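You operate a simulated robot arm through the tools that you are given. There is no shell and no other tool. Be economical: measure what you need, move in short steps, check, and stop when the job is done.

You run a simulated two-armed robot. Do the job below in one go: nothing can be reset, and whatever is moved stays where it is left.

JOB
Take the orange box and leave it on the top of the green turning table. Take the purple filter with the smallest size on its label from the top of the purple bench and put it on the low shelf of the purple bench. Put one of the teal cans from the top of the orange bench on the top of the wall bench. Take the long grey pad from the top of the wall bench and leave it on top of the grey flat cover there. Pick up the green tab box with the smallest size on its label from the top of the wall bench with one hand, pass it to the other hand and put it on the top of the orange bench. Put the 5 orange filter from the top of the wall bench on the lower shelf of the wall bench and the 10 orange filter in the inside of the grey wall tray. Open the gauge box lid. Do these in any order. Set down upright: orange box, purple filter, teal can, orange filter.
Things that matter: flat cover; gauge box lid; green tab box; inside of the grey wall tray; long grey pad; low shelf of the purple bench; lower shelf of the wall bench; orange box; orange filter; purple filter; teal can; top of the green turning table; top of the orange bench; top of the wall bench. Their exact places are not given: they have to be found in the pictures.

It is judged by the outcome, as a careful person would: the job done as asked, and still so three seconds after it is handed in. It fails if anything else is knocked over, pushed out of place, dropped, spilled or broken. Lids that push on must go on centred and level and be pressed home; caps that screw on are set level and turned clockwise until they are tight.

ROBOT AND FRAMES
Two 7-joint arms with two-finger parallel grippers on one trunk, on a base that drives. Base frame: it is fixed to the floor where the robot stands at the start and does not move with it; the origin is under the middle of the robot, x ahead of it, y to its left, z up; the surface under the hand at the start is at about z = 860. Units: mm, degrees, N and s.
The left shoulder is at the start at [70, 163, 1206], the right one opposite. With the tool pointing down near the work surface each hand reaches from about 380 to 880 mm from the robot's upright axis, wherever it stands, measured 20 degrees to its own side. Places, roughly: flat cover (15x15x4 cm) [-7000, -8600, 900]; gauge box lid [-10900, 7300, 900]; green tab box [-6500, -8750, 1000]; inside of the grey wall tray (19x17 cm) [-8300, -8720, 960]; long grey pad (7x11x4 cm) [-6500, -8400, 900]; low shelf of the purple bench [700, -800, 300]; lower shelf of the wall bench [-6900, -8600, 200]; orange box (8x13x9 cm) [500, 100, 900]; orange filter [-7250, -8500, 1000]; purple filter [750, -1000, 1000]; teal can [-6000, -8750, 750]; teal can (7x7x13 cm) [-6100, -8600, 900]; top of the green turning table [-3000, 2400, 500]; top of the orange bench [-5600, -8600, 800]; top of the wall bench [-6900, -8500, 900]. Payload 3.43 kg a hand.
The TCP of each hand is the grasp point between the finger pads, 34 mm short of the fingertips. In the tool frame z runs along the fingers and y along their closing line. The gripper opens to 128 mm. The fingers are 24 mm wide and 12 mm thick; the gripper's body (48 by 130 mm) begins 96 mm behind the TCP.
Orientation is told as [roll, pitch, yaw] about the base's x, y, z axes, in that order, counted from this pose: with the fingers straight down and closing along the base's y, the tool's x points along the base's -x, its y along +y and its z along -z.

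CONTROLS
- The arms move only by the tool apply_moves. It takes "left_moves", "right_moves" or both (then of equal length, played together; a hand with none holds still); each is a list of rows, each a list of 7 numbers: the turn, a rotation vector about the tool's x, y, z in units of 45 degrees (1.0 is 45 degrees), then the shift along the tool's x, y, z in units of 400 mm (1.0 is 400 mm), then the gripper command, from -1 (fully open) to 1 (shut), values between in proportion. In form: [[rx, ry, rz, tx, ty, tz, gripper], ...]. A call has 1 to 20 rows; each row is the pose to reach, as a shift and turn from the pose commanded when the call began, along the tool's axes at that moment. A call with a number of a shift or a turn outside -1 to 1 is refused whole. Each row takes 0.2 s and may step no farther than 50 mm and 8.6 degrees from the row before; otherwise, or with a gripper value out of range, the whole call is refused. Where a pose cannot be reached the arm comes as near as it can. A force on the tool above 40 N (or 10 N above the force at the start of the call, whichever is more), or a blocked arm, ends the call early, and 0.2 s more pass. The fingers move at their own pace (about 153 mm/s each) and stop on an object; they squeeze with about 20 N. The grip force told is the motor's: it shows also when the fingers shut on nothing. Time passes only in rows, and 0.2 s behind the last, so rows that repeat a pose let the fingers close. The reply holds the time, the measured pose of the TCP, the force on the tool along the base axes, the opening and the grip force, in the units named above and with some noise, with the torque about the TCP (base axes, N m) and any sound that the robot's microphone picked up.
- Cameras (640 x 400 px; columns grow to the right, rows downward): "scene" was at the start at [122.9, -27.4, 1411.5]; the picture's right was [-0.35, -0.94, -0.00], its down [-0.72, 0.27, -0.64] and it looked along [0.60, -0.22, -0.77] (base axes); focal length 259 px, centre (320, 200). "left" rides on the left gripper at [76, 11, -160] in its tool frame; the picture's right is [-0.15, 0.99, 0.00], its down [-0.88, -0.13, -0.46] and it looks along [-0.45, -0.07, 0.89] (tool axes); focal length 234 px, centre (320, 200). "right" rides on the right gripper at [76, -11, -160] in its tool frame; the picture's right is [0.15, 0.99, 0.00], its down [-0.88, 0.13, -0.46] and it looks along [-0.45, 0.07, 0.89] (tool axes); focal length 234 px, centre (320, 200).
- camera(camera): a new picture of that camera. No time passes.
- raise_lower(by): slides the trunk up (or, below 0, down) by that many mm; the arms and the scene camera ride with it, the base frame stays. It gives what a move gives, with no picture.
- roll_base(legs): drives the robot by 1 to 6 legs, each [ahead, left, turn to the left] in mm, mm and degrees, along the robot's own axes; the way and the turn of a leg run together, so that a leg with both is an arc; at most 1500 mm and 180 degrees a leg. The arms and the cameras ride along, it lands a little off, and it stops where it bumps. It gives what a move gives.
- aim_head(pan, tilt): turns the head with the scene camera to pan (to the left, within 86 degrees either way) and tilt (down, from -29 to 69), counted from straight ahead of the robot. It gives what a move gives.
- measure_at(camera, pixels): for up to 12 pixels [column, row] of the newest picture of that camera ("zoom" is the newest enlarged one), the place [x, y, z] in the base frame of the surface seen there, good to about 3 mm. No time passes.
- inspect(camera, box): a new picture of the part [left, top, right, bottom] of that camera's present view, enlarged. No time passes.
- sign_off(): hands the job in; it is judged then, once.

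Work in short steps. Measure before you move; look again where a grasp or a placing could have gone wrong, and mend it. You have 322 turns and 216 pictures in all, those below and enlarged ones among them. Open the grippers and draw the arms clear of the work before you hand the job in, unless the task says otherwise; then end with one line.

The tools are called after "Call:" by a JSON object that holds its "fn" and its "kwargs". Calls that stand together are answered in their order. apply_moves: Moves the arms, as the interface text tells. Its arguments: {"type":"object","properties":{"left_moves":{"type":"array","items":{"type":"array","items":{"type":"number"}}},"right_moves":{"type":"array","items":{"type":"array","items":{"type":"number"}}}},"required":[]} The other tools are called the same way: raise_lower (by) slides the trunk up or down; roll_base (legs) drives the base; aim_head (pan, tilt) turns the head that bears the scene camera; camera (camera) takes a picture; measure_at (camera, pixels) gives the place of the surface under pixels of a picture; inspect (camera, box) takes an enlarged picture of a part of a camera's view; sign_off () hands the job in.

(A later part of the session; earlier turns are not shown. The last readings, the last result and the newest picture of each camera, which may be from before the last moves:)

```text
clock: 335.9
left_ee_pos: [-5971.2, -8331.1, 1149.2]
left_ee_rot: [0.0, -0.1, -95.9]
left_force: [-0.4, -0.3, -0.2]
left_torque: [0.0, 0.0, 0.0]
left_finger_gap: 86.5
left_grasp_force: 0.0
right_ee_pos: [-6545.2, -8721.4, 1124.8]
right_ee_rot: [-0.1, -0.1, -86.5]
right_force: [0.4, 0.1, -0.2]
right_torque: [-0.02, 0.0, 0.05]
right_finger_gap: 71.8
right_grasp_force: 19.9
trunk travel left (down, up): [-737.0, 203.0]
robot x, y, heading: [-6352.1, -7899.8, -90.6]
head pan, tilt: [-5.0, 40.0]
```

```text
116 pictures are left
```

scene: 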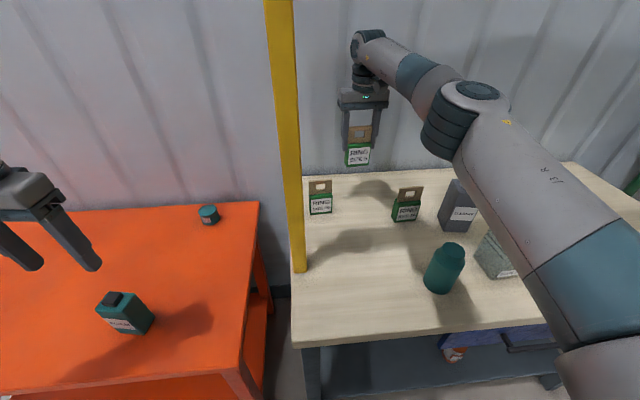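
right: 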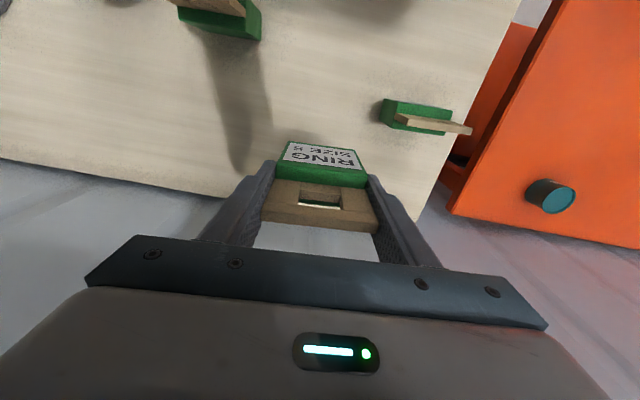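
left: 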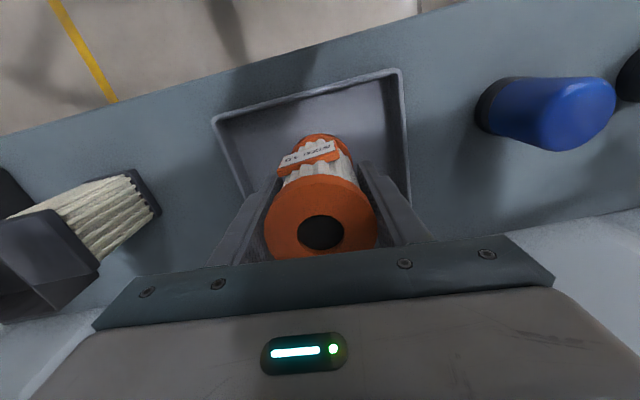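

The box is held at its top. I back off 550 mm, then bring it in front of the chest.

Call:
{"fn": "apply_moves", "kwargs": {"right_moves": [[0, 0, 0, 0, 0, -0.06, 1], [0, 0, 0, 0, 0, -0.06, 1]]}}

Call:
{"fn": "roll_base", "kwargs": {"legs": [[-550, 0, 0]]}}

Call:
{"fn": "apply_moves", "kwargs": {"right_moves": [[0, 0, 0, 0.06, 0.097, 0.03, 1], [0, 0, 0, 0.118, 0.194, 0.06, 1], [0, 0, 0, 0.177, 0.29, 0.1, 1], [0, 0, 0, 0.236, 0.387, 0.14, 1], [0, 0, 0, 0.295, 0.484, 0.18, 1], [0, 0, 0, 0.355, 0.58, 0.22, 1], [0, 0, 0, 0.355, 0.58, 0.22, 1]]}}

```text
clock: 336.5
left_ee_pos: [-5972.6, -8331.1, 1148.5]
left_ee_rot: [0.1, -0.1, -95.9]
left_force: [0.2, -0.3, -0.6]
left_torque: [0.03, 0.03, 0.0]
left_finger_gap: 86.4
left_grasp_force: 0.1
right_ee_pos: [-6547.8, -8720.9, 1145.3]
right_ee_rot: [0.0, -0.1, -86.5]
right_force: [0.3, 0.0, -1.6]
right_torque: [0.01, -0.03, -0.01]
right_finger_gap: 71.7
right_grasp_force: 19.9
trunk travel left (down, up): [-737.0, 203.0]
robot x, y, heading: [-6356.5, -7897.8, -90.6]
head pan, tilt: [-5.0, 40.0]
```

```text
clock: 339.7
left_ee_pos: [-5966.0, -7777.9, 1147.4]
left_ee_rot: [0.0, -0.1, -95.2]
left_force: [0.8, -0.8, 0.2]
left_torque: [0.0, -0.02, -0.03]
left_finger_gap: 86.3
left_grasp_force: 0.1
right_ee_pos: [-6536.1, -8173.5, 1144.3]
right_ee_rot: [0.0, -0.1, -85.8]
right_force: [1.2, 0.7, -0.1]
right_torque: [-0.01, 0.01, -0.03]
right_finger_gap: 71.6
right_grasp_force: 20.1
trunk travel left (down, up): [-737.0, 203.0]
robot x, y, heading: [-6357.0, -7350.1, -89.7]
head pan, tilt: [-5.0, 40.0]
```

```text
clock: 341.3
left_ee_pos: [-5966.5, -7778.0, 1149.6]
left_ee_rot: [0.0, 0.0, -95.2]
left_force: [0.3, 0.2, -0.1]
left_torque: [-0.03, -0.02, -0.02]
left_finger_gap: 86.4
left_grasp_force: 0.1
right_ee_pos: [-6315.5, -8012.4, 1055.5]
right_ee_rot: [0.0, -0.1, -85.9]
right_force: [0.2, 0.1, -1.1]
right_torque: [0.01, -0.04, 0.01]
right_finger_gap: 71.8
right_grasp_force: 20.3
trunk travel left (down, up): [-737.0, 203.0]
robot x, y, heading: [-6351.2, -7349.3, -89.8]
head pan, tilt: [-5.0, 40.0]
```

The box hangs in front. I bring the left hand in with its tool pitching forward, in two calls; first 43° of pitch and most of the way.

Call:
{"fn": "apply_moves", "kwargs": {"left_moves": [[0, -0.16, 0, -0.03, -0.094, 0, -0.7], [0, -0.32, 0, -0.06, -0.189, 0, -0.7], [0, -0.48, 0, -0.09, -0.283, 0, -0.7], [0, -0.64, 0, -0.12, -0.377, 0, -0.7], [0, -0.8, 0, -0.15, -0.472, 0.04, -0.7], [0, -0.95, 0, -0.15, -0.53, 0.1, -0.7], [0, -0.95, 0, -0.15, -0.53, 0.15, -0.7], [0, -0.95, 0, -0.15, -0.53, 0.15, -0.7]]}}

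Call:
{"fn": "aim_head", "kwargs": {"pan": 0, "tilt": 30}}

Call:
{"fn": "camera", "kwargs": {"camera": "scene"}}

```text
clock: 343.1
left_ee_pos: [-6196.8, -7885.2, 1086.5]
left_ee_rot: [0.1, -42.8, -95.3]
left_force: [0.4, 0.6, 0.5]
left_torque: [-0.01, 0.0, 0.03]
left_finger_gap: 108.7
left_grasp_force: 0.1
left hand out of reach, approached as far as the arm can: row 4, 5, 6, 7, 8
right_ee_pos: [-6314.8, -8012.5, 1056.0]
right_ee_rot: [-0.1, -0.1, -85.8]
right_force: [-0.6, -0.3, -0.3]
right_torque: [0.01, -0.03, 0.0]
right_finger_gap: 71.7
right_grasp_force: 20.0
trunk travel left (down, up): [-737.0, 203.0]
robot x, y, heading: [-6353.3, -7352.2, -89.7]
head pan, tilt: [-5.0, 40.0]
```

```text
clock: 343.8
left_ee_pos: [-6195.6, -7884.7, 1085.5]
left_ee_rot: [0.0, -42.8, -95.2]
left_force: [0.0, 1.3, 0.3]
left_torque: [-0.04, 0.02, -0.01]
left_finger_gap: 108.6
left_grasp_force: 0.1
right_ee_pos: [-6314.9, -8013.0, 1056.2]
right_ee_rot: [-0.1, -0.1, -85.8]
right_force: [-0.5, 0.0, -0.4]
right_torque: [0.01, 0.01, -0.01]
right_finger_gap: 71.8
right_grasp_force: 20.2
trunk travel left (down, up): [-737.0, 203.0]
robot x, y, heading: [-6355.0, -7352.9, -89.8]
head pan, tilt: [0.0, 30.0]
```

```text
115 pictures are left
```

scene: 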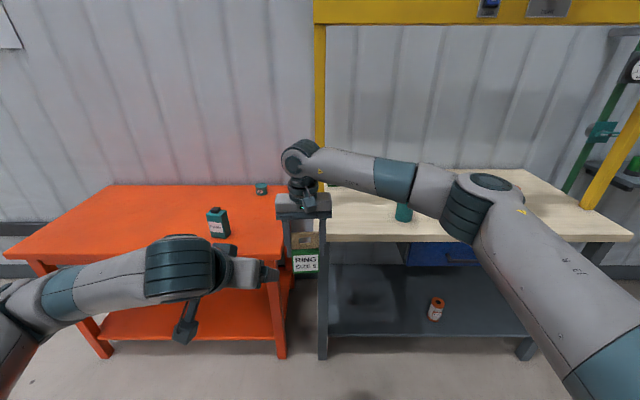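

The left arm is too folded there. I move the box 100 mm farther ahead and turn it 45° with the right hand so the left can approach diagonally from its own side.

Call:
{"fn": "apply_moves", "kwargs": {"right_moves": [[0, 0, 0.166, -0.042, 0.005, 0, 1], [0, 0, 0.333, -0.084, 0.011, 0, 1], [0, 0, 0.5, -0.127, 0.016, 0, 1], [0, 0, 0.666, -0.169, 0.021, 0, 1], [0, 0, 0.833, -0.211, 0.027, 0, 1], [0, 0, 1.0, -0.253, 0.032, 0, 1], [0, 0, 1.0, -0.253, 0.032, 0, 1]]}}

```text
clock: 345.4
left_ee_pos: [-6196.8, -7885.2, 1086.8]
left_ee_rot: [0.0, -42.9, -95.3]
left_force: [-0.6, 0.0, 0.7]
left_torque: [0.04, -0.05, 0.04]
left_finger_gap: 108.8
left_grasp_force: 0.0
right_ee_pos: [-6296.2, -8113.6, 1057.9]
right_ee_rot: [0.0, -0.1, -131.0]
right_force: [0.0, -0.2, -1.0]
right_torque: [0.0, -0.03, 0.0]
right_finger_gap: 71.7
right_grasp_force: 20.3
trunk travel left (down, up): [-737.0, 203.0]
robot x, y, heading: [-6356.9, -7354.6, -89.8]
head pan, tilt: [0.0, 30.0]
```

Now the left hand turns to yaw -131, pitch -75 at a pre-grasp 150 mm short of the box.

Call:
{"fn": "apply_moves", "kwargs": {"left_moves": [[0.0986, -0.0989, 0.0594, -0.02, 0.002, 0.042, -0.7], [0.197, -0.198, 0.119, -0.04, 0.004, 0.083, -0.7], [0.296, -0.297, 0.178, -0.06, 0.006, 0.125, -0.7], [0.394, -0.395, 0.238, -0.079, 0.008, 0.166, -0.7], [0.493, -0.494, 0.297, -0.099, 0.01, 0.208, -0.7], [0.591, -0.593, 0.357, -0.119, 0.012, 0.249, -0.7], [0.69, -0.692, 0.416, -0.139, 0.0135, 0.291, -0.7], [0.69, -0.692, 0.416, -0.139, 0.0135, 0.291, -0.7]]}}

Call:
{"fn": "camera", "kwargs": {"camera": "scene"}}

Call:
{"fn": "camera", "kwargs": {"camera": "left"}}

```text
clock: 347.2
left_ee_pos: [-6201.2, -8005.9, 1040.6]
left_ee_rot: [0.2, -75.1, -131.1]
left_force: [0.7, 0.6, 0.5]
left_torque: [-0.02, -0.02, 0.04]
left_finger_gap: 108.8
left_grasp_force: 0.1
right_ee_pos: [-6295.6, -8114.9, 1058.2]
right_ee_rot: [0.2, -0.1, -130.8]
right_force: [0.1, 0.6, -1.4]
right_torque: [0.0, -0.04, 0.03]
right_finger_gap: 71.5
right_grasp_force: 19.9
trunk travel left (down, up): [-737.0, 203.0]
robot x, y, heading: [-6351.6, -7351.8, -89.8]
head pan, tilt: [0.0, 30.0]
```

```text
114 pictures are left
```

scene: 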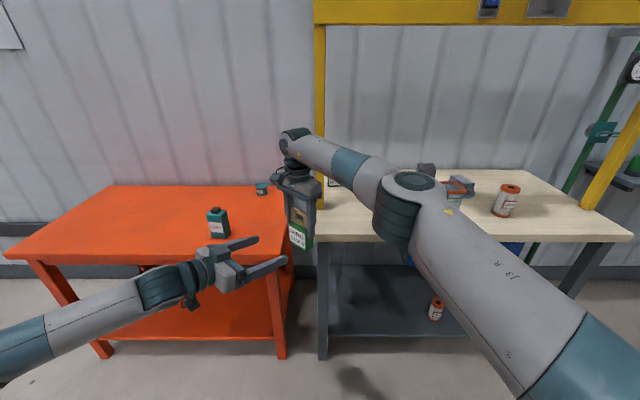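

```text
113 pictures are left
```

left: 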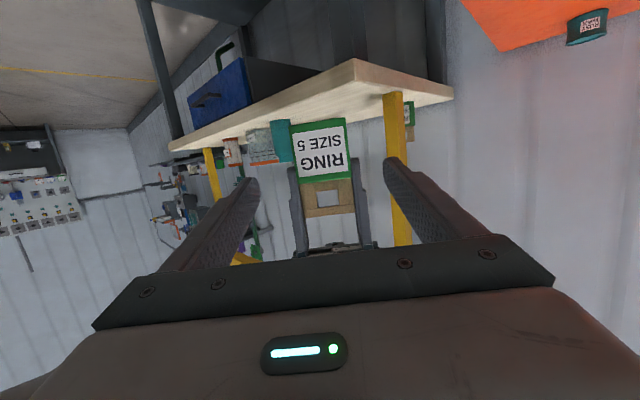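

The box hangs squarely before the left fingers. I measure its green face to fix the final approach.

Call:
{"fn": "measure_at", "kwargs": {"camera": "left", "pixels": [[295, 128], [343, 124], [300, 178], [350, 174], [320, 150], [296, 185], [358, 180]]}}

```text
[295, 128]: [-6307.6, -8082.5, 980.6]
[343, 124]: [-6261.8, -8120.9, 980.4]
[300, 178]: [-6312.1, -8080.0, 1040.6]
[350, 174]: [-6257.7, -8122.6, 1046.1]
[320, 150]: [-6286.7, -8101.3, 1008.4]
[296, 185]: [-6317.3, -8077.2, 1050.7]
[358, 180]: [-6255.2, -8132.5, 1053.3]
```

I advance the left hand 149 mm to the box's lower part.

Call:
{"fn": "apply_moves", "kwargs": {"left_moves": [[0, 0, 0, 0.01, -0.002, 0.1, -0.7], [0, 0, 0, 0.01, -0.002, 0.2, -0.7], [0, 0, 0, 0.01, -0.002, 0.3, -0.7], [0, 0, 0, 0.01, -0.002, 0.374, -0.7], [0, 0, 0, 0.01, -0.002, 0.374, -0.7]]}}

Call:
{"fn": "camera", "kwargs": {"camera": "left"}}

Call:
{"fn": "inspect", "kwargs": {"camera": "scene", "box": [230, 120, 360, 290]}}

```text
clock: 348.4
left_ee_pos: [-6294.4, -8113.2, 997.5]
left_ee_rot: [0.1, -75.1, -131.1]
left_force: [0.7, -0.1, -0.4]
left_torque: [0.03, 0.01, 0.02]
left_finger_gap: 108.6
left_grasp_force: 0.1
right_ee_pos: [-6294.1, -8114.0, 1058.2]
right_ee_rot: [0.1, -0.1, -130.8]
right_force: [-0.7, 0.3, -0.6]
right_torque: [-0.02, 0.0, -0.04]
right_finger_gap: 71.7
right_grasp_force: 20.0
trunk travel left (down, up): [-737.0, 203.0]
robot x, y, heading: [-6353.6, -7348.3, -89.9]
head pan, tilt: [0.0, 30.0]
```

```text
112 pictures are left
```

left: 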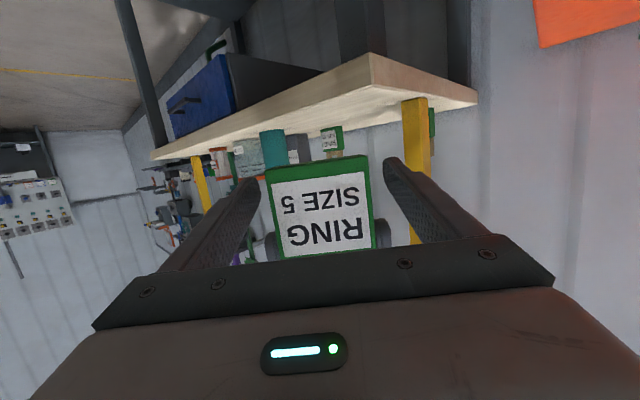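

```text
2.35 times, centred on (295, 205) of scene
```

zoom: 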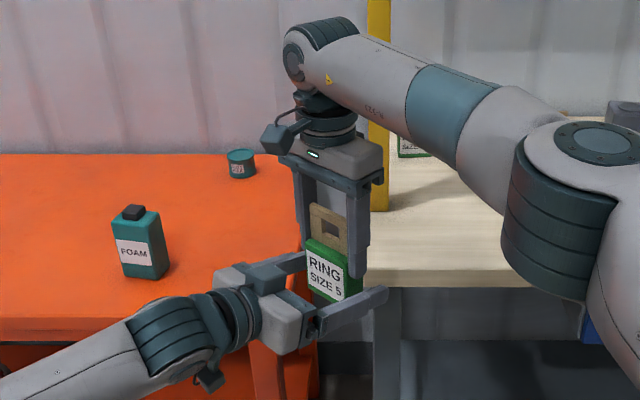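

The left fingers straddle the lower part. I close the left hand.

Call:
{"fn": "apply_moves", "kwargs": {"left_moves": [[0, 0, 0, 0, 0, 0, 0], [0, 0, 0, 0, 0, 0, 1], [0, 0, 0, 0, 0, 0, 1], [0, 0, 0, 0, 0, 0, 1]]}}

```text
clock: 349.4
left_ee_pos: [-6294.7, -8112.7, 996.8]
left_ee_rot: [0.2, -75.0, -131.0]
left_force: [-0.3, -4.3, -0.5]
left_torque: [0.09, -0.08, 0.2]
left_finger_gap: 71.4
left_grasp_force: 20.1
right_ee_pos: [-6296.4, -8113.4, 1057.3]
right_ee_rot: [0.0, -0.1, -130.9]
right_force: [0.3, 5.4, 0.8]
right_torque: [0.22, 0.11, -0.24]
right_finger_gap: 71.8
right_grasp_force: 19.6
trunk travel left (down, up): [-737.0, 203.0]
robot x, y, heading: [-6354.2, -7350.1, -89.7]
head pan, tilt: [0.0, 30.0]
```

The left holds it at 71.4 mm. I open the right hand and raise it clear.

Call:
{"fn": "apply_moves", "kwargs": {"right_moves": [[0, 0, 0, 0, 0, 0, 0], [0, 0, 0, 0, 0, 0, -0.6], [0, 0, 0, 0, 0, 0, -0.6], [0, 0, 0, 0, 0, -0.08, -0.6], [0, 0, 0, 0, 0, -0.18, -0.6], [0, 0, 0, 0, 0, -0.28, -0.6], [0, 0, 0, 0, 0, -0.38, -0.6]]}}

Call:
{"fn": "inspect", "kwargs": {"camera": "scene", "box": [230, 120, 360, 290]}}

```text
clock: 351.0
left_ee_pos: [-6296.4, -8112.2, 998.8]
left_ee_rot: [0.3, -75.0, -131.4]
left_force: [-0.6, 0.7, 0.6]
left_torque: [-0.01, -0.01, 0.05]
left_finger_gap: 71.4
left_grasp_force: 20.2
right_ee_pos: [-6300.1, -8104.1, 1204.7]
right_ee_rot: [0.1, 0.1, -130.8]
right_force: [-0.8, -0.5, 0.1]
right_torque: [-0.03, 0.01, 0.03]
right_finger_gap: 102.3
right_grasp_force: 0.1
right hand out of reach, approached as far as the arm can: row 7
trunk travel left (down, up): [-737.0, 203.0]
robot x, y, heading: [-6353.3, -7352.2, -89.6]
head pan, tilt: [0.0, 30.0]
```

```text
2.35 times, centred on (295, 205) of scene
```

zoom: 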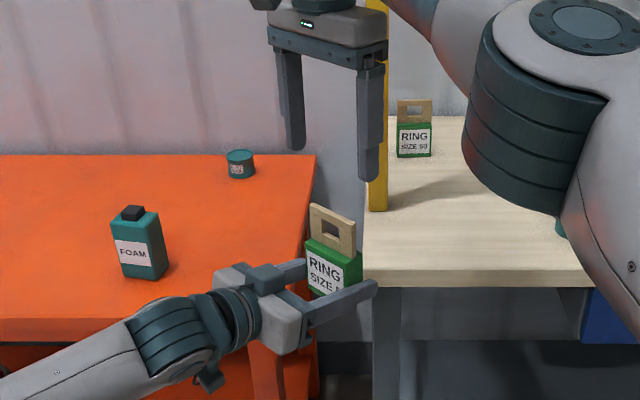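

The box passed to the left hand. I tuck the right hand away in two calls.

Call:
{"fn": "apply_moves", "kwargs": {"right_moves": [[0, 0, -0.15, -0.003, -0.107, 0.01, -0.6], [0, 0, -0.3, -0.007, -0.214, 0.02, -0.6], [0, 0, -0.45, -0.01, -0.321, 0.03, -0.6], [0, 0, -0.6, -0.013, -0.428, 0.04, -0.6], [0, 0, -0.75, -0.017, -0.535, 0.05, -0.6], [0, 0, -0.9, -0.02, -0.643, 0.05, -0.6]]}}

Call:
{"fn": "apply_moves", "kwargs": {"right_moves": [[0, 0, 0, 0.068, -0.083, 0, -0.6], [0, 0, 0, 0.135, -0.166, 0, -0.6], [0, 0, 0, 0.2, -0.25, 0, -0.6], [0, 0, 0, 0.27, -0.333, 0, -0.6], [0, 0, 0, 0.338, -0.416, 0, -0.6], [0, 0, 0, 0.405, -0.5, 0, -0.6]]}}

Call:
{"fn": "camera", "kwargs": {"camera": "scene"}}

Call:
{"fn": "measure_at", "kwargs": {"camera": "scene", "pixels": [[200, 245], [220, 250], [150, 250], [260, 250], [250, 243], [219, 235], [205, 245], [285, 240], [300, 250]]}}

```text
clock: 352.4
left_ee_pos: [-6295.6, -8111.8, 997.3]
left_ee_rot: [0.4, -75.0, -131.4]
left_force: [-0.4, 0.8, -0.9]
left_torque: [0.02, -0.03, -0.01]
left_finger_gap: 71.5
left_grasp_force: 19.7
right_ee_pos: [-6499.8, -7943.1, 1185.4]
right_ee_rot: [0.2, -0.1, -90.3]
right_force: [0.3, 0.2, 0.6]
right_torque: [0.01, -0.03, 0.01]
right_finger_gap: 102.5
right_grasp_force: 0.0
trunk travel left (down, up): [-737.0, 203.0]
robot x, y, heading: [-6357.8, -7350.7, -89.9]
head pan, tilt: [0.0, 30.0]
```

```text
clock: 353.8
left_ee_pos: [-6295.0, -8112.6, 998.8]
left_ee_rot: [0.6, -75.1, -131.5]
left_force: [-1.1, 0.3, -0.2]
left_torque: [0.04, 0.0, 0.04]
left_finger_gap: 71.7
left_grasp_force: 20.2
right_ee_pos: [-6699.7, -7776.2, 1183.0]
right_ee_rot: [0.2, -0.1, -90.3]
right_force: [-0.1, 0.4, 0.6]
right_torque: [-0.06, -0.03, 0.02]
right_finger_gap: 102.1
right_grasp_force: 0.0
trunk travel left (down, up): [-737.0, 203.0]
robot x, y, heading: [-6353.9, -7351.8, -89.9]
head pan, tilt: [0.0, 30.0]
```

```text
109 pictures are left
```

scene: 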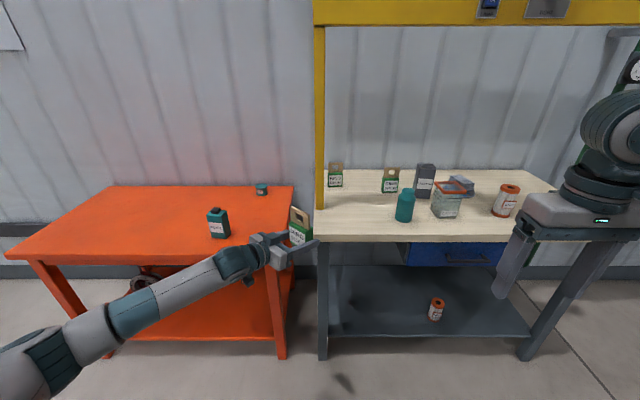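

```text
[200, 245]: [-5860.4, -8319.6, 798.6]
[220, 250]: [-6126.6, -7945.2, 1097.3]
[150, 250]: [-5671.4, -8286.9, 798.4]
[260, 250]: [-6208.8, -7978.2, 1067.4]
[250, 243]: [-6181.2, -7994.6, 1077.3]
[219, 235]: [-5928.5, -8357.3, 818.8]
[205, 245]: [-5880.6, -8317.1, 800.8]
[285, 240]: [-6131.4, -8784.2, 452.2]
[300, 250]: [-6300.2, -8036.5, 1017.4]
```

The box stays level. The orange bench top is at 799. Keeping the arm as is, I drive 595 mm left and 200 mm ahead so the box comes over the bench near its front edge at x≈-5700.

Call:
{"fn": "roll_base", "kwargs": {"legs": [[0, 595, 0], [200, 0, 0]]}}

Call:
{"fn": "aim_head", "kwargs": {"pan": 0, "tilt": 40}}

Call:
{"fn": "camera", "kwargs": {"camera": "scene"}}

Call:
{"fn": "camera", "kwargs": {"camera": "left"}}

```text
clock: 358.4
left_ee_pos: [-5676.5, -8304.8, 997.7]
left_ee_rot: [0.2, -75.0, -130.4]
left_force: [-0.1, 0.4, -1.3]
left_torque: [-0.01, -0.04, 0.01]
left_finger_gap: 71.3
left_grasp_force: 19.9
right_ee_pos: [-6081.9, -7975.6, 1183.1]
right_ee_rot: [-0.1, -0.1, -89.5]
right_force: [0.3, -0.2, 0.6]
right_torque: [0.01, -0.01, 0.01]
right_finger_gap: 102.5
right_grasp_force: 0.0
trunk travel left (down, up): [-737.0, 203.0]
robot x, y, heading: [-5745.5, -7545.3, -89.2]
head pan, tilt: [0.0, 30.0]
```

```text
clock: 359.1
left_ee_pos: [-5675.8, -8304.6, 997.8]
left_ee_rot: [0.0, -75.1, -130.1]
left_force: [-0.1, 0.1, -1.3]
left_torque: [-0.02, -0.01, -0.01]
left_finger_gap: 71.8
left_grasp_force: 20.0
right_ee_pos: [-6083.1, -7976.4, 1183.6]
right_ee_rot: [0.1, -0.1, -89.5]
right_force: [-0.3, -0.4, 0.6]
right_torque: [0.01, 0.03, -0.01]
right_finger_gap: 102.2
right_grasp_force: 0.1
trunk travel left (down, up): [-737.0, 203.0]
robot x, y, heading: [-5748.9, -7542.6, -88.7]
head pan, tilt: [0.0, 40.0]
```

```text
108 pictures are left
```

scene: 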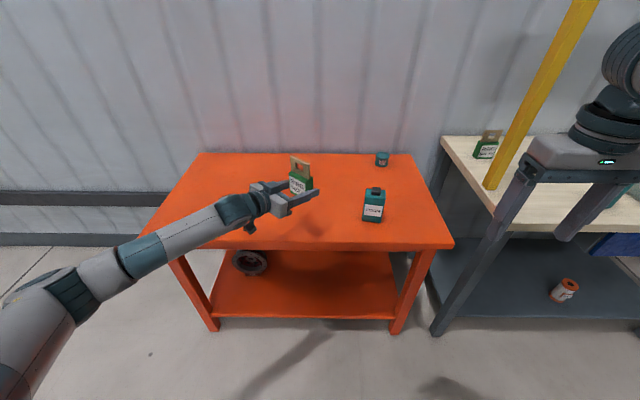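

```text
107 pictures are left
```

left: 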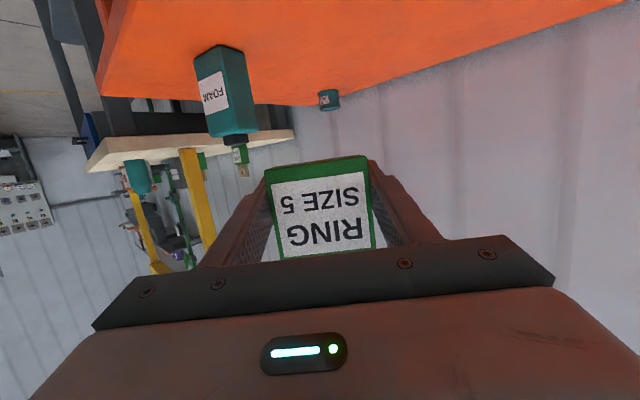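

I measure the bench's front edge below the hand and the box's bottom.

Call:
{"fn": "measure_at", "kwargs": {"camera": "scene", "pixels": [[300, 235], [300, 243], [250, 225], [350, 238], [150, 226], [175, 170], [230, 155]]}}

Call:
{"fn": "measure_at", "kwargs": {"camera": "left", "pixels": [[300, 164], [340, 160], [270, 185], [365, 175], [150, 80]]}}

```text
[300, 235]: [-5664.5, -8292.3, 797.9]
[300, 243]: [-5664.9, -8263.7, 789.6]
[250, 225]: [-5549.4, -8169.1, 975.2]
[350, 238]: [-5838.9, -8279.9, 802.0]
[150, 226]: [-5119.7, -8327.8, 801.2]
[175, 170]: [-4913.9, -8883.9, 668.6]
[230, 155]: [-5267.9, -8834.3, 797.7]
```

```text
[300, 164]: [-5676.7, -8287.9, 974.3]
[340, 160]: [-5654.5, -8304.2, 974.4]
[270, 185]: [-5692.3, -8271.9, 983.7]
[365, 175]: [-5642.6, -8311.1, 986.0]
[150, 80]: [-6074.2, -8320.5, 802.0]
```

Edge at y≈-8264, so I go 40 mm farther in, then lower the trunk by 160 mm.

Call:
{"fn": "roll_base", "kwargs": {"legs": [[40, 0, 0]]}}

Call:
{"fn": "raise_lower", "kwargs": {"by": -160}}

Call:
{"fn": "inspect", "kwargs": {"camera": "scene", "box": [200, 110, 400, 260]}}

Call:
{"fn": "camera", "kwargs": {"camera": "left"}}

```text
clock: 360.0
left_ee_pos: [-5676.6, -8339.3, 1000.0]
left_ee_rot: [0.6, -75.2, -130.9]
left_force: [-0.4, 0.7, -0.7]
left_torque: [0.01, -0.01, 0.03]
left_finger_gap: 71.6
left_grasp_force: 20.1
right_ee_pos: [-6083.2, -8009.5, 1186.0]
right_ee_rot: [0.0, -0.4, -89.6]
right_force: [0.4, 0.5, -0.6]
right_torque: [-0.04, 0.02, -0.02]
right_finger_gap: 102.4
right_grasp_force: 0.0
trunk travel left (down, up): [-737.0, 203.0]
robot x, y, heading: [-5747.3, -7582.4, -89.3]
head pan, tilt: [0.0, 40.0]
```

```text
clock: 361.8
left_ee_pos: [-5676.3, -8342.3, 837.2]
left_ee_rot: [0.1, -75.2, -130.4]
left_force: [0.3, -0.2, -0.9]
left_torque: [0.0, -0.03, 0.04]
left_finger_gap: 71.9
left_grasp_force: 20.1
right_ee_pos: [-6082.4, -8011.4, 1023.0]
right_ee_rot: [0.0, -0.2, -89.6]
right_force: [-0.1, 0.6, -0.1]
right_torque: [0.02, 0.0, -0.01]
right_finger_gap: 102.5
right_grasp_force: 0.0
trunk travel left (down, up): [-577.0, 363.0]
robot x, y, heading: [-5744.1, -7584.2, -89.0]
head pan, tilt: [0.0, 40.0]
```

```text
2.67 times, centred on (300, 185) of scene
```

zoom: 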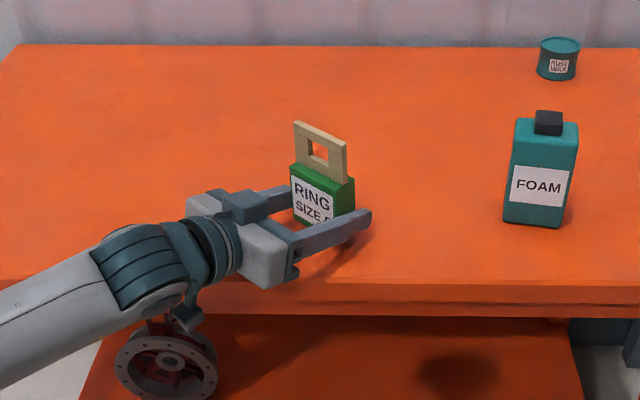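

```text
105 pictures are left
```

left: 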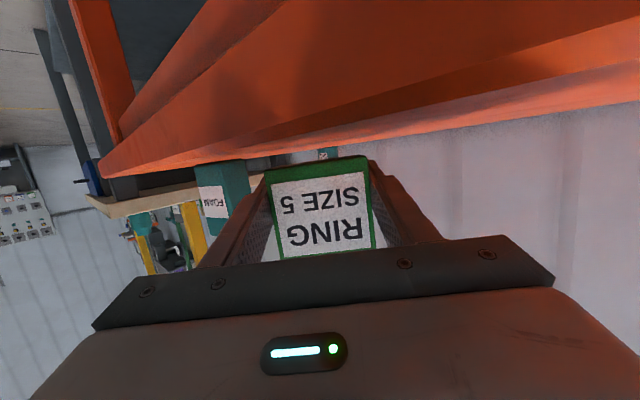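

12 mm remain. I creep the arm down to contact.

Call:
{"fn": "apply_moves", "kwargs": {"left_moves": [[0, 0, 0, 0.024, 0, 0.0065, 1], [0, 0, 0, 0.0285, 0, 0.0077, 1], [0, 0, 0, 0.031, 0, 0.0084, 1], [0, 0, 0, 0.031, 0, 0.0084, 1]]}}

```text
clock: 362.8
left_ee_pos: [-5676.6, -8341.4, 824.7]
left_ee_rot: [0.1, -75.0, -130.4]
left_force: [-0.8, 0.6, -0.5]
left_torque: [0.01, 0.0, 0.02]
left_finger_gap: 71.7
left_grasp_force: 19.9
right_ee_pos: [-6083.6, -8012.6, 1024.9]
right_ee_rot: [0.0, -0.1, -89.5]
right_force: [0.6, 0.4, -0.1]
right_torque: [0.0, 0.02, 0.01]
right_finger_gap: 102.4
right_grasp_force: 0.0
trunk travel left (down, up): [-577.0, 363.0]
robot x, y, heading: [-5745.6, -7581.6, -89.0]
head pan, tilt: [0.0, 40.0]
```

Call:
{"fn": "apply_moves", "kwargs": {"left_moves": [[0, 0, 0, 0.0036, 0, 0.001, 1], [0, 0, 0, 0.006, 0, 0.0016, 1], [0, 0, 0, 0.006, 0, 0.0016, 1]]}}

Call:
{"fn": "inspect", "kwargs": {"camera": "scene", "box": [270, 130, 350, 210]}}

```text
clock: 363.6
left_ee_pos: [-5676.9, -8341.6, 824.9]
left_ee_rot: [0.3, -75.2, -130.6]
left_force: [1.9, -0.8, 6.7]
left_torque: [0.11, 0.06, -0.01]
left_finger_gap: 71.6
left_grasp_force: 19.8
right_ee_pos: [-6083.2, -8012.0, 1023.9]
right_ee_rot: [0.0, -0.2, -89.5]
right_force: [0.1, -0.1, 0.0]
right_torque: [-0.01, -0.03, -0.01]
right_finger_gap: 102.4
right_grasp_force: 0.0
trunk travel left (down, up): [-577.0, 363.0]
robot x, y, heading: [-5747.2, -7579.6, -89.3]
head pan, tilt: [0.0, 40.0]
```

```text
5.00 times, centred on (310, 170) of scene
```

zoom: 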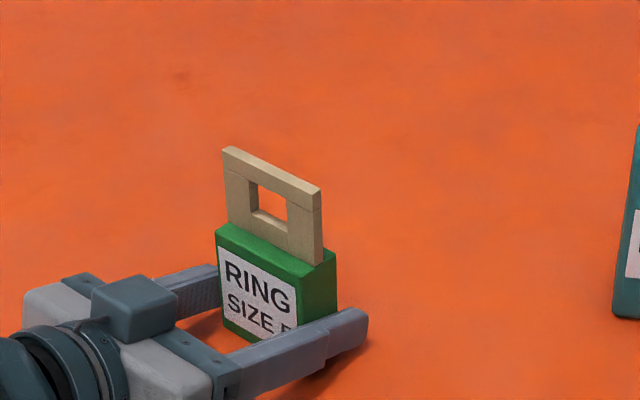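

Contact felt. I open and withdraw backward along the fingers.

Call:
{"fn": "apply_moves", "kwargs": {"left_moves": [[0, 0, 0, -0.003, 0, 0, 0.2], [0, 0, 0, -0.003, 0, 0, -0.5], [0, 0, 0, -0.003, 0, 0, -0.5], [0, 0, 0, -0.003, 0, -0.1, -0.5], [0, 0, 0, -0.003, 0, -0.2, -0.5], [0, 0, 0, -0.003, 0, -0.3, -0.5], [0, 0, 0, -0.003, 0, -0.36, -0.5]]}}

Call:
{"fn": "inspect", "kwargs": {"camera": "scene", "box": [200, 110, 400, 260]}}

```text
clock: 365.2
left_ee_pos: [-5587.2, -8234.9, 860.8]
left_ee_rot: [-0.1, -75.0, -130.2]
left_force: [-0.2, 0.8, 0.4]
left_torque: [-0.02, -0.02, 0.01]
left_finger_gap: 96.0
left_grasp_force: 0.1
right_ee_pos: [-6083.9, -8012.0, 1023.8]
right_ee_rot: [0.0, 0.0, -89.6]
right_force: [0.3, -0.8, -0.6]
right_torque: [0.02, -0.03, -0.01]
right_finger_gap: 102.4
right_grasp_force: 0.1
trunk travel left (down, up): [-577.0, 363.0]
robot x, y, heading: [-5745.4, -7584.4, -89.1]
head pan, tilt: [0.0, 40.0]
```

```text
2.67 times, centred on (300, 185) of scene
```

zoom: 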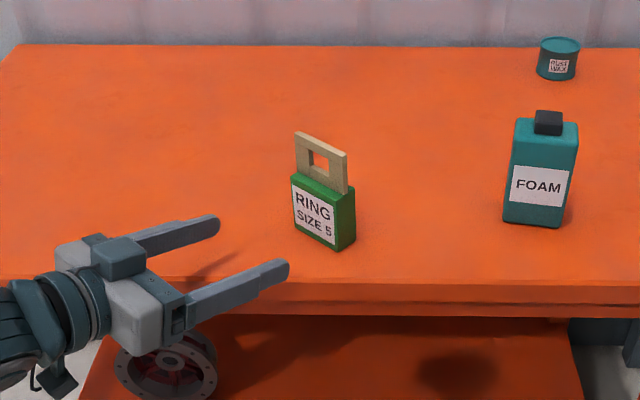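

The tab box stands on the orange bench. I back off, raise the trunk, and bring the left hand back to a vertical tucked pose.

Call:
{"fn": "roll_base", "kwargs": {"legs": [[-600, 0, 0]]}}

Call:
{"fn": "raise_lower", "kwargs": {"by": 160}}

Call:
{"fn": "apply_moves", "kwargs": {"left_moves": [[-0.0986, 0.0989, -0.0594, 0, 0, 0, -0.5], [-0.197, 0.198, -0.119, 0, 0, 0, -0.5], [-0.296, 0.297, -0.178, 0, 0, 0, -0.5], [-0.394, 0.395, -0.238, 0, 0, 0, -0.5], [-0.493, 0.494, -0.297, 0, 0, 0, -0.5], [-0.591, 0.593, -0.357, 0, 0, 0, -0.5], [-0.69, 0.692, -0.416, 0, 0, 0, -0.5]]}}

Call:
{"fn": "apply_moves", "kwargs": {"left_moves": [[0, 0.16, 0, 0, 0.05, -0.05, -0.5], [0, 0.32, 0, 0, 0.1, -0.1, -0.5], [0, 0.48, 0, 0, 0.15, -0.1, -0.5], [0, 0.64, 0, 0, 0.2, -0.1, -0.5], [0, 0.8, 0, 0, 0.25, -0.1, -0.5], [0, 0.95, 0, 0, 0.25, -0.1, -0.5], [0, 0.95, 0, 0, 0.25, -0.1, -0.5]]}}

```text
clock: 368.6
left_ee_pos: [-5595.8, -7631.6, 860.7]
left_ee_rot: [0.1, -75.2, -130.2]
left_force: [0.6, 0.2, 0.2]
left_torque: [-0.02, -0.03, -0.02]
left_finger_gap: 96.0
left_grasp_force: 0.0
right_ee_pos: [-6092.9, -7409.3, 1025.0]
right_ee_rot: [0.0, -0.2, -89.4]
right_force: [-1.2, -0.2, 0.7]
right_torque: [0.0, -0.02, -0.02]
right_finger_gap: 102.6
right_grasp_force: 0.0
trunk travel left (down, up): [-577.0, 363.0]
robot x, y, heading: [-5757.4, -6976.0, -89.2]
head pan, tilt: [0.0, 40.0]
```

```text
clock: 370.4
left_ee_pos: [-5594.5, -7631.0, 1020.6]
left_ee_rot: [0.0, -75.0, -130.2]
left_force: [0.4, 0.5, -0.2]
left_torque: [0.0, -0.04, 0.01]
left_finger_gap: 96.0
left_grasp_force: 0.0
right_ee_pos: [-6092.2, -7410.7, 1184.0]
right_ee_rot: [0.0, -0.2, -89.4]
right_force: [0.3, 0.2, -0.4]
right_torque: [0.0, -0.03, 0.02]
right_finger_gap: 102.2
right_grasp_force: 0.0
trunk travel left (down, up): [-737.0, 203.0]
robot x, y, heading: [-5756.8, -6979.7, -88.9]
head pan, tilt: [0.0, 40.0]
```

```text
clock: 372.1
left_ee_pos: [-5595.9, -7633.4, 1020.5]
left_ee_rot: [0.2, -42.7, -94.4]
left_force: [0.2, 0.1, 0.7]
left_torque: [0.01, -0.01, 0.05]
left_finger_gap: 95.9
left_grasp_force: 0.0
right_ee_pos: [-6092.5, -7411.2, 1183.3]
right_ee_rot: [0.2, 0.0, -89.4]
right_force: [0.1, 0.3, -0.3]
right_torque: [-0.02, -0.03, -0.04]
right_finger_gap: 102.5
right_grasp_force: 0.0
trunk travel left (down, up): [-737.0, 203.0]
robot x, y, heading: [-5759.2, -6978.1, -89.0]
head pan, tilt: [0.0, 40.0]
```

```text
clock: 373.6
left_ee_pos: [-5493.6, -7614.5, 1052.2]
left_ee_rot: [-0.1, -0.1, -94.3]
left_force: [-0.6, 0.5, -0.8]
left_torque: [-0.06, -0.02, 0.01]
left_finger_gap: 96.0
left_grasp_force: 0.0
right_ee_pos: [-6091.7, -7409.1, 1183.5]
right_ee_rot: [-0.1, -0.1, -89.4]
right_force: [-0.2, 0.2, 0.0]
right_torque: [-0.03, 0.02, -0.01]
right_finger_gap: 102.5
right_grasp_force: 0.0
trunk travel left (down, up): [-737.0, 203.0]
robot x, y, heading: [-5756.5, -6979.5, -89.0]
head pan, tilt: [0.0, 40.0]
```

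Now the gauge box. I turn to face west (-x) and look for a way round the booth.

Call:
{"fn": "roll_base", "kwargs": {"legs": [[0, 0, -91]]}}

Call:
{"fn": "aim_head", "kwargs": {"pan": -25, "tilt": 8}}

Call:
{"fn": "camera", "kwargs": {"camera": "scene"}}

Call:
{"fn": "measure_at", "kwargs": {"camera": "scene", "pixels": [[100, 150], [200, 150], [250, 150], [300, 150], [350, 150], [400, 150], [450, 150], [500, 150], [200, 200], [300, 200], [400, 200], [500, 200]]}}

```text
clock: 377.9
left_ee_pos: [-6391.3, -7243.5, 1051.0]
left_ee_rot: [0.0, -0.1, 176.0]
left_force: [-0.5, 1.0, 0.6]
left_torque: [0.02, 0.01, 0.01]
left_finger_gap: 95.8
left_grasp_force: 0.1
right_ee_pos: [-6191.8, -6644.7, 1183.8]
right_ee_rot: [0.0, -0.1, -179.2]
right_force: [-0.4, 0.8, -0.3]
right_torque: [-0.01, 0.0, 0.02]
right_finger_gap: 102.4
right_grasp_force: 0.0
trunk travel left (down, up): [-737.0, 203.0]
robot x, y, heading: [-5755.4, -6976.4, -178.6]
head pan, tilt: [0.0, 40.0]
```

```text
clock: 378.8
left_ee_pos: [-6391.9, -7242.2, 1050.9]
left_ee_rot: [0.1, -0.2, 176.0]
left_force: [0.3, 0.1, 1.1]
left_torque: [0.0, 0.01, 0.03]
left_finger_gap: 95.8
left_grasp_force: 0.0
right_ee_pos: [-6192.0, -6644.8, 1183.7]
right_ee_rot: [0.1, 0.0, -179.1]
right_force: [0.7, 0.0, -0.7]
right_torque: [0.02, -0.03, 0.03]
right_finger_gap: 102.4
right_grasp_force: 0.1
trunk travel left (down, up): [-737.0, 203.0]
robot x, y, heading: [-5755.1, -6976.4, -178.8]
head pan, tilt: [-25.0, 8.0]
```

```text
102 pictures are left
```

scene: 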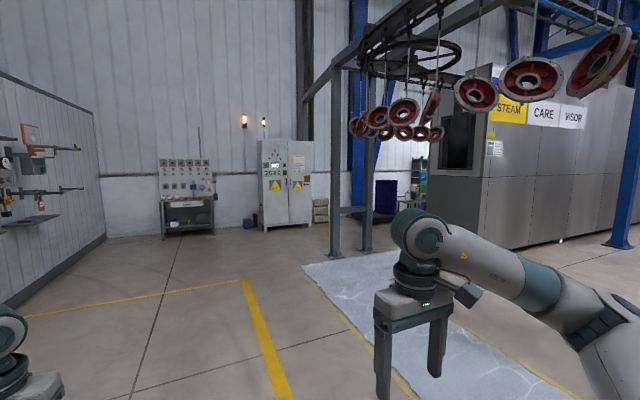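

```text
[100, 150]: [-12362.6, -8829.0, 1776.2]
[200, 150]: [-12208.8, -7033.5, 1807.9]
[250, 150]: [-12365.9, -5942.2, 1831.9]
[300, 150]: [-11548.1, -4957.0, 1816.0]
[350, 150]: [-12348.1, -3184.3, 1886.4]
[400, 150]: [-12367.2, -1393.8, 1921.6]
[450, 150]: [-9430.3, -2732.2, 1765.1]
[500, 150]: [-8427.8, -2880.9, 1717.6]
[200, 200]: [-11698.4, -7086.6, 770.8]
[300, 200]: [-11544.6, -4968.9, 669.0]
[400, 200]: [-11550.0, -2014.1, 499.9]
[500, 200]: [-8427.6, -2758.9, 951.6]
```

There is a way west of the conveyor (x≈-10500). I drive west along y≈-6300 and look north.

Call:
{"fn": "roll_base", "kwargs": {"legs": [[1450, -250, 0], [1450, -250, 0], [1450, 0, 0], [0, 0, -90]]}}

Call:
{"fn": "aim_head", "kwargs": {"pan": 0, "tilt": 8}}

Call:
{"fn": "camera", "kwargs": {"camera": "scene"}}

Call:
{"fn": "measure_at", "kwargs": {"camera": "scene", "pixels": [[100, 200], [200, 180], [250, 200], [300, 180], [320, 220], [350, 180], [400, 180], [450, 180], [500, 180], [320, 250], [400, 250], [250, 250]]}}

```text
clock: 403.5
left_ee_pos: [-10313.0, -5930.4, 1051.8]
left_ee_rot: [0.1, -0.1, 83.8]
left_force: [0.4, 1.2, 0.1]
left_torque: [-0.01, 0.02, 0.03]
left_finger_gap: 95.7
left_grasp_force: 0.1
right_ee_pos: [-9720.7, -6154.7, 1183.8]
right_ee_rot: [-0.1, -0.1, 88.7]
right_force: [-0.4, -0.2, 0.2]
right_torque: [-0.01, 0.02, -0.04]
right_finger_gap: 102.4
right_grasp_force: 0.1
trunk travel left (down, up): [-737.0, 203.0]
robot x, y, heading: [-10071.6, -6573.3, 89.3]
head pan, tilt: [-25.0, 8.0]
```

```text
clock: 404.4
left_ee_pos: [-10312.1, -5930.9, 1052.7]
left_ee_rot: [0.1, -0.1, 83.8]
left_force: [0.9, 0.5, 0.5]
left_torque: [0.02, -0.02, 0.0]
left_finger_gap: 96.0
left_grasp_force: 0.0
right_ee_pos: [-9721.7, -6153.8, 1183.8]
right_ee_rot: [0.0, 0.0, 88.6]
right_force: [0.2, -0.6, 1.1]
right_torque: [0.01, 0.0, -0.02]
right_finger_gap: 102.3
right_grasp_force: 0.0
trunk travel left (down, up): [-737.0, 203.0]
robot x, y, heading: [-10070.4, -6576.8, 89.1]
head pan, tilt: [0.0, 8.0]
```

```text
101 pictures are left
```

scene: 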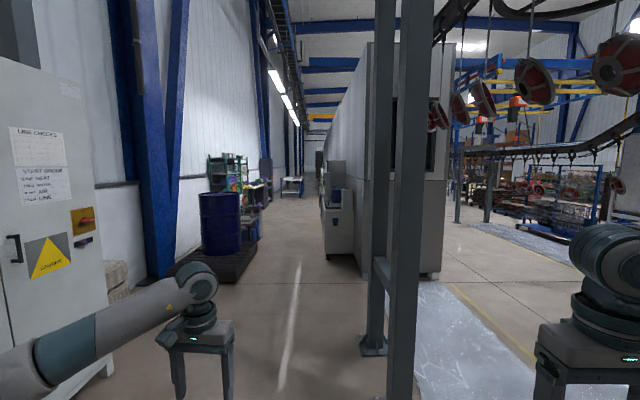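

```text
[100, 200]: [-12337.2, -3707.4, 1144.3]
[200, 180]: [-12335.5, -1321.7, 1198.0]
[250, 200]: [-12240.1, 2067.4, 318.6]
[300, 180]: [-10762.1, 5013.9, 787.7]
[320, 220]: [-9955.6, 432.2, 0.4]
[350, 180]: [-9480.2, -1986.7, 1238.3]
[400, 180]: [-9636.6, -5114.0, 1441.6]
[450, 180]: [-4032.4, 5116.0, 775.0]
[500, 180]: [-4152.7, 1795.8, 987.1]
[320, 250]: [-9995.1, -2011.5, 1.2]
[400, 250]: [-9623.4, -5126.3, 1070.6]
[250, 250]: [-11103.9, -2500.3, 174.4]
```

A corridor runs north between x≈-11000 and -9900. I move left 380 mm and drive north.

Call:
{"fn": "roll_base", "kwargs": {"legs": [[0, 400, 0.9], [1450, 0, 0], [1450, 0, 0], [1450, 0, 0], [1450, 0, 0]]}}

Call:
{"fn": "camera", "kwargs": {"camera": "scene"}}

Call:
{"fn": "measure_at", "kwargs": {"camera": "scene", "pixels": [[150, 220], [200, 200], [250, 190], [270, 180], [300, 190], [330, 200], [350, 220], [380, 220], [400, 200], [300, 230], [340, 240]]}}

```text
clock: 429.6
left_ee_pos: [-10730.7, -1288.4, 1055.0]
left_ee_rot: [-0.2, -0.5, 84.6]
left_force: [0.7, 0.5, -0.7]
left_torque: [-0.01, 0.0, 0.0]
left_finger_gap: 96.1
left_grasp_force: 0.1
right_ee_pos: [-10135.0, -1506.1, 1188.2]
right_ee_rot: [-0.4, -0.4, 89.4]
right_force: [-0.3, 0.1, -0.1]
right_torque: [0.01, 0.01, 0.01]
right_finger_gap: 102.2
right_grasp_force: 0.1
trunk travel left (down, up): [-737.0, 203.0]
robot x, y, heading: [-10471.2, -1920.1, 90.2]
head pan, tilt: [0.0, 8.0]
stopped in leg 5: the robot was blocked; the commanded pose is now the measured one
```

```text
100 pictures are left
```

scene: 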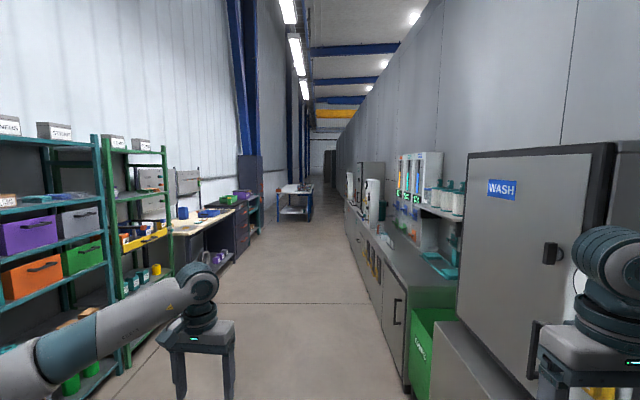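

```text
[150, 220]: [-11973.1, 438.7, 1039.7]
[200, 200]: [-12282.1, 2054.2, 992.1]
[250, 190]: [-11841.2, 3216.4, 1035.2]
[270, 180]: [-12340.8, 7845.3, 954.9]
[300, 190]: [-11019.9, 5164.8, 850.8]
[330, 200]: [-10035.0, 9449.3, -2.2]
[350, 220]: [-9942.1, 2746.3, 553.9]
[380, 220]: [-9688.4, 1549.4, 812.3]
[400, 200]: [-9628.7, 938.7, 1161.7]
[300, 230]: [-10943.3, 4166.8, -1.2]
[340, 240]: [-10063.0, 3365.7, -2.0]
```

The robot bumped something. I look down at both sides.

Call:
{"fn": "aim_head", "kwargs": {"pan": -40, "tilt": 45}}

Call:
{"fn": "camera", "kwargs": {"camera": "scene"}}

Call:
{"fn": "aim_head", "kwargs": {"pan": 45, "tilt": 45}}

Call:
{"fn": "camera", "kwargs": {"camera": "scene"}}

```text
clock: 430.6
left_ee_pos: [-10730.7, -1289.9, 1054.6]
left_ee_rot: [-0.3, -0.5, 84.7]
left_force: [-0.6, 0.0, -0.5]
left_torque: [-0.03, -0.02, 0.01]
left_finger_gap: 95.8
left_grasp_force: 0.1
right_ee_pos: [-10135.5, -1505.7, 1187.9]
right_ee_rot: [-0.4, -0.3, 89.5]
right_force: [0.1, -0.1, 0.4]
right_torque: [0.0, 0.0, 0.01]
right_finger_gap: 102.6
right_grasp_force: 0.1
trunk travel left (down, up): [-737.0, 203.0]
robot x, y, heading: [-10475.2, -1919.5, 90.1]
head pan, tilt: [-40.0, 45.0]
```

```text
99 pictures are left
```

scene: 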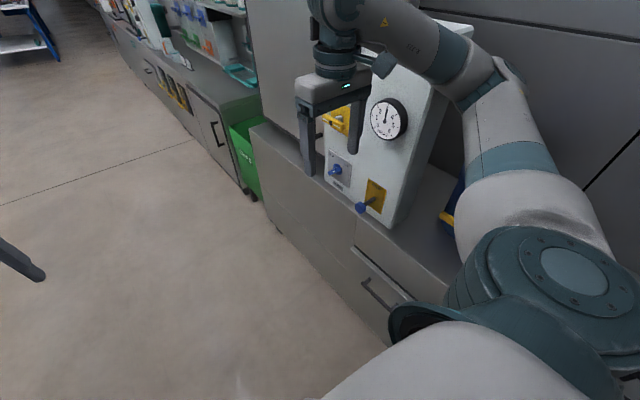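

```text
clock: 432.2
left_ee_pos: [-10731.4, -1291.0, 1055.3]
left_ee_rot: [-0.3, -0.6, 84.7]
left_force: [0.1, -0.3, -0.8]
left_torque: [0.02, -0.03, 0.02]
left_finger_gap: 96.1
left_grasp_force: 0.0
right_ee_pos: [-10135.3, -1506.2, 1186.9]
right_ee_rot: [-0.5, -0.3, 89.5]
right_force: [0.0, 0.0, 0.7]
right_torque: [-0.03, 0.01, 0.02]
right_finger_gap: 102.4
right_grasp_force: 0.0
trunk travel left (down, up): [-737.0, 203.0]
robot x, y, heading: [-10474.1, -1922.7, 90.4]
head pan, tilt: [45.0, 45.0]
```

```text
98 pictures are left
```

scene: 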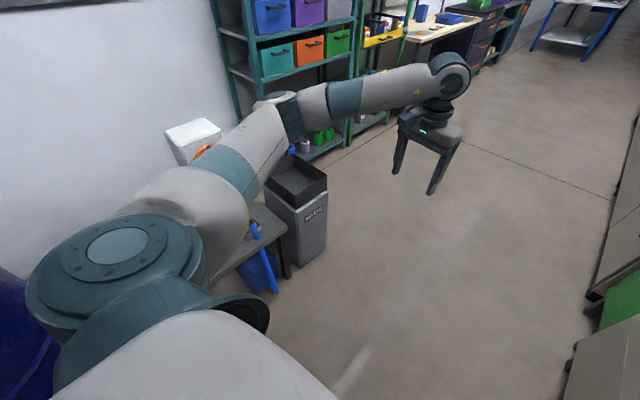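

The right elbow is near the white gauge panel on the right. I measure both sides before shifting.

Call:
{"fn": "measure_at", "kwargs": {"camera": "scene", "pixels": [[265, 110], [325, 190], [325, 260], [300, 170], [250, 210], [210, 130], [285, 100], [350, 140], [420, 130], [20, 280], [275, 290], [595, 370]]}}

Call:
{"fn": "aim_head", "kwargs": {"pan": -75, "tilt": 35}}

Call:
{"fn": "camera", "kwargs": {"camera": "scene"}}

```text
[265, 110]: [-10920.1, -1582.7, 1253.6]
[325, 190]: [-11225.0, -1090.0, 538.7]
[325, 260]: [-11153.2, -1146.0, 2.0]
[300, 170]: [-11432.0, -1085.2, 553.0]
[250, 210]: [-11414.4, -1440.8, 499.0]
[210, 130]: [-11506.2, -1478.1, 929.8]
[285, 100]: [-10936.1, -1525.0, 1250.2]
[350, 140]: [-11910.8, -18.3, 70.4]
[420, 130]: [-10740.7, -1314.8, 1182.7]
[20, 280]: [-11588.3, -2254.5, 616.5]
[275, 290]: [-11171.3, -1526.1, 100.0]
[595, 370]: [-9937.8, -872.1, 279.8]
```

```text
clock: 434.2
left_ee_pos: [-10731.1, -1289.8, 1055.3]
left_ee_rot: [-0.2, -0.6, 84.7]
left_force: [-0.6, -0.2, -0.1]
left_torque: [0.02, 0.0, 0.0]
left_finger_gap: 95.8
left_grasp_force: 0.1
right_ee_pos: [-10134.9, -1506.1, 1187.0]
right_ee_rot: [-0.5, -0.4, 89.5]
right_force: [0.0, -0.1, 0.0]
right_torque: [0.01, 0.01, -0.03]
right_finger_gap: 102.4
right_grasp_force: 0.1
trunk travel left (down, up): [-737.0, 203.0]
robot x, y, heading: [-10472.5, -1926.3, 90.3]
head pan, tilt: [-75.0, 35.0]
```

```text
97 pictures are left
```

scene: 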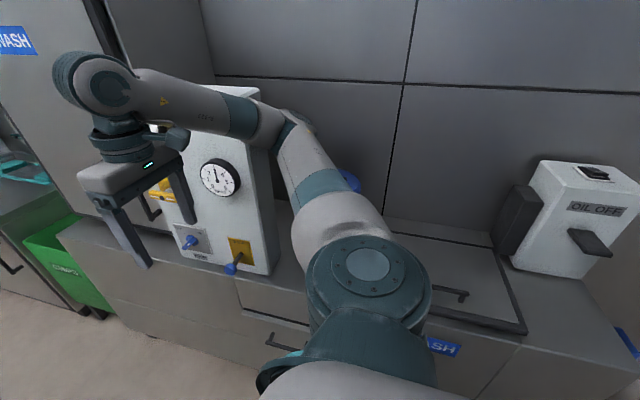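

The right forearm touched the white panel's side. I back off 120 mm, go left 220 mm, and recheck.

Call:
{"fn": "roll_base", "kwargs": {"legs": [[-120, 0, 0], [0, 220, 0]]}}

Call:
{"fn": "camera", "kwargs": {"camera": "scene"}}

Call:
{"fn": "measure_at", "kwargs": {"camera": "scene", "pixels": [[215, 170], [215, 120], [270, 150], [250, 100], [280, 130], [300, 170], [120, 230], [290, 300], [165, 120]]}}

```text
clock: 436.7
left_ee_pos: [-10939.1, -1403.5, 1051.1]
left_ee_rot: [0.0, -0.1, 84.8]
left_force: [0.0, 0.5, -0.3]
left_torque: [0.01, -0.01, 0.0]
left_finger_gap: 96.1
left_grasp_force: 0.0
right_ee_pos: [-10342.8, -1618.9, 1182.7]
right_ee_rot: [-0.2, 0.1, 89.8]
right_force: [-1.2, -0.5, 0.6]
right_torque: [-0.02, 0.04, 0.03]
right_finger_gap: 102.2
right_grasp_force: 0.0
trunk travel left (down, up): [-737.0, 203.0]
robot x, y, heading: [-10690.4, -2044.5, 90.4]
head pan, tilt: [-75.0, 35.0]
```

```text
96 pictures are left
```

scene: 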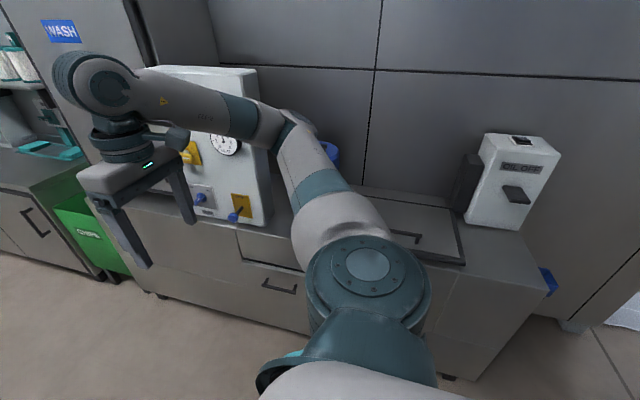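

```text
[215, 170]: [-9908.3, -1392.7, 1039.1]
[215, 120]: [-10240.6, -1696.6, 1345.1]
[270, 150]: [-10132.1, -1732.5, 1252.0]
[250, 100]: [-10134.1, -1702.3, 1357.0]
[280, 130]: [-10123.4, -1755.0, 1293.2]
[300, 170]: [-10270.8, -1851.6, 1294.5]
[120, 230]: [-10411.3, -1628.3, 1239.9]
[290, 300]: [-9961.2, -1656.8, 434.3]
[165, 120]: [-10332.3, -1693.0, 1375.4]
```

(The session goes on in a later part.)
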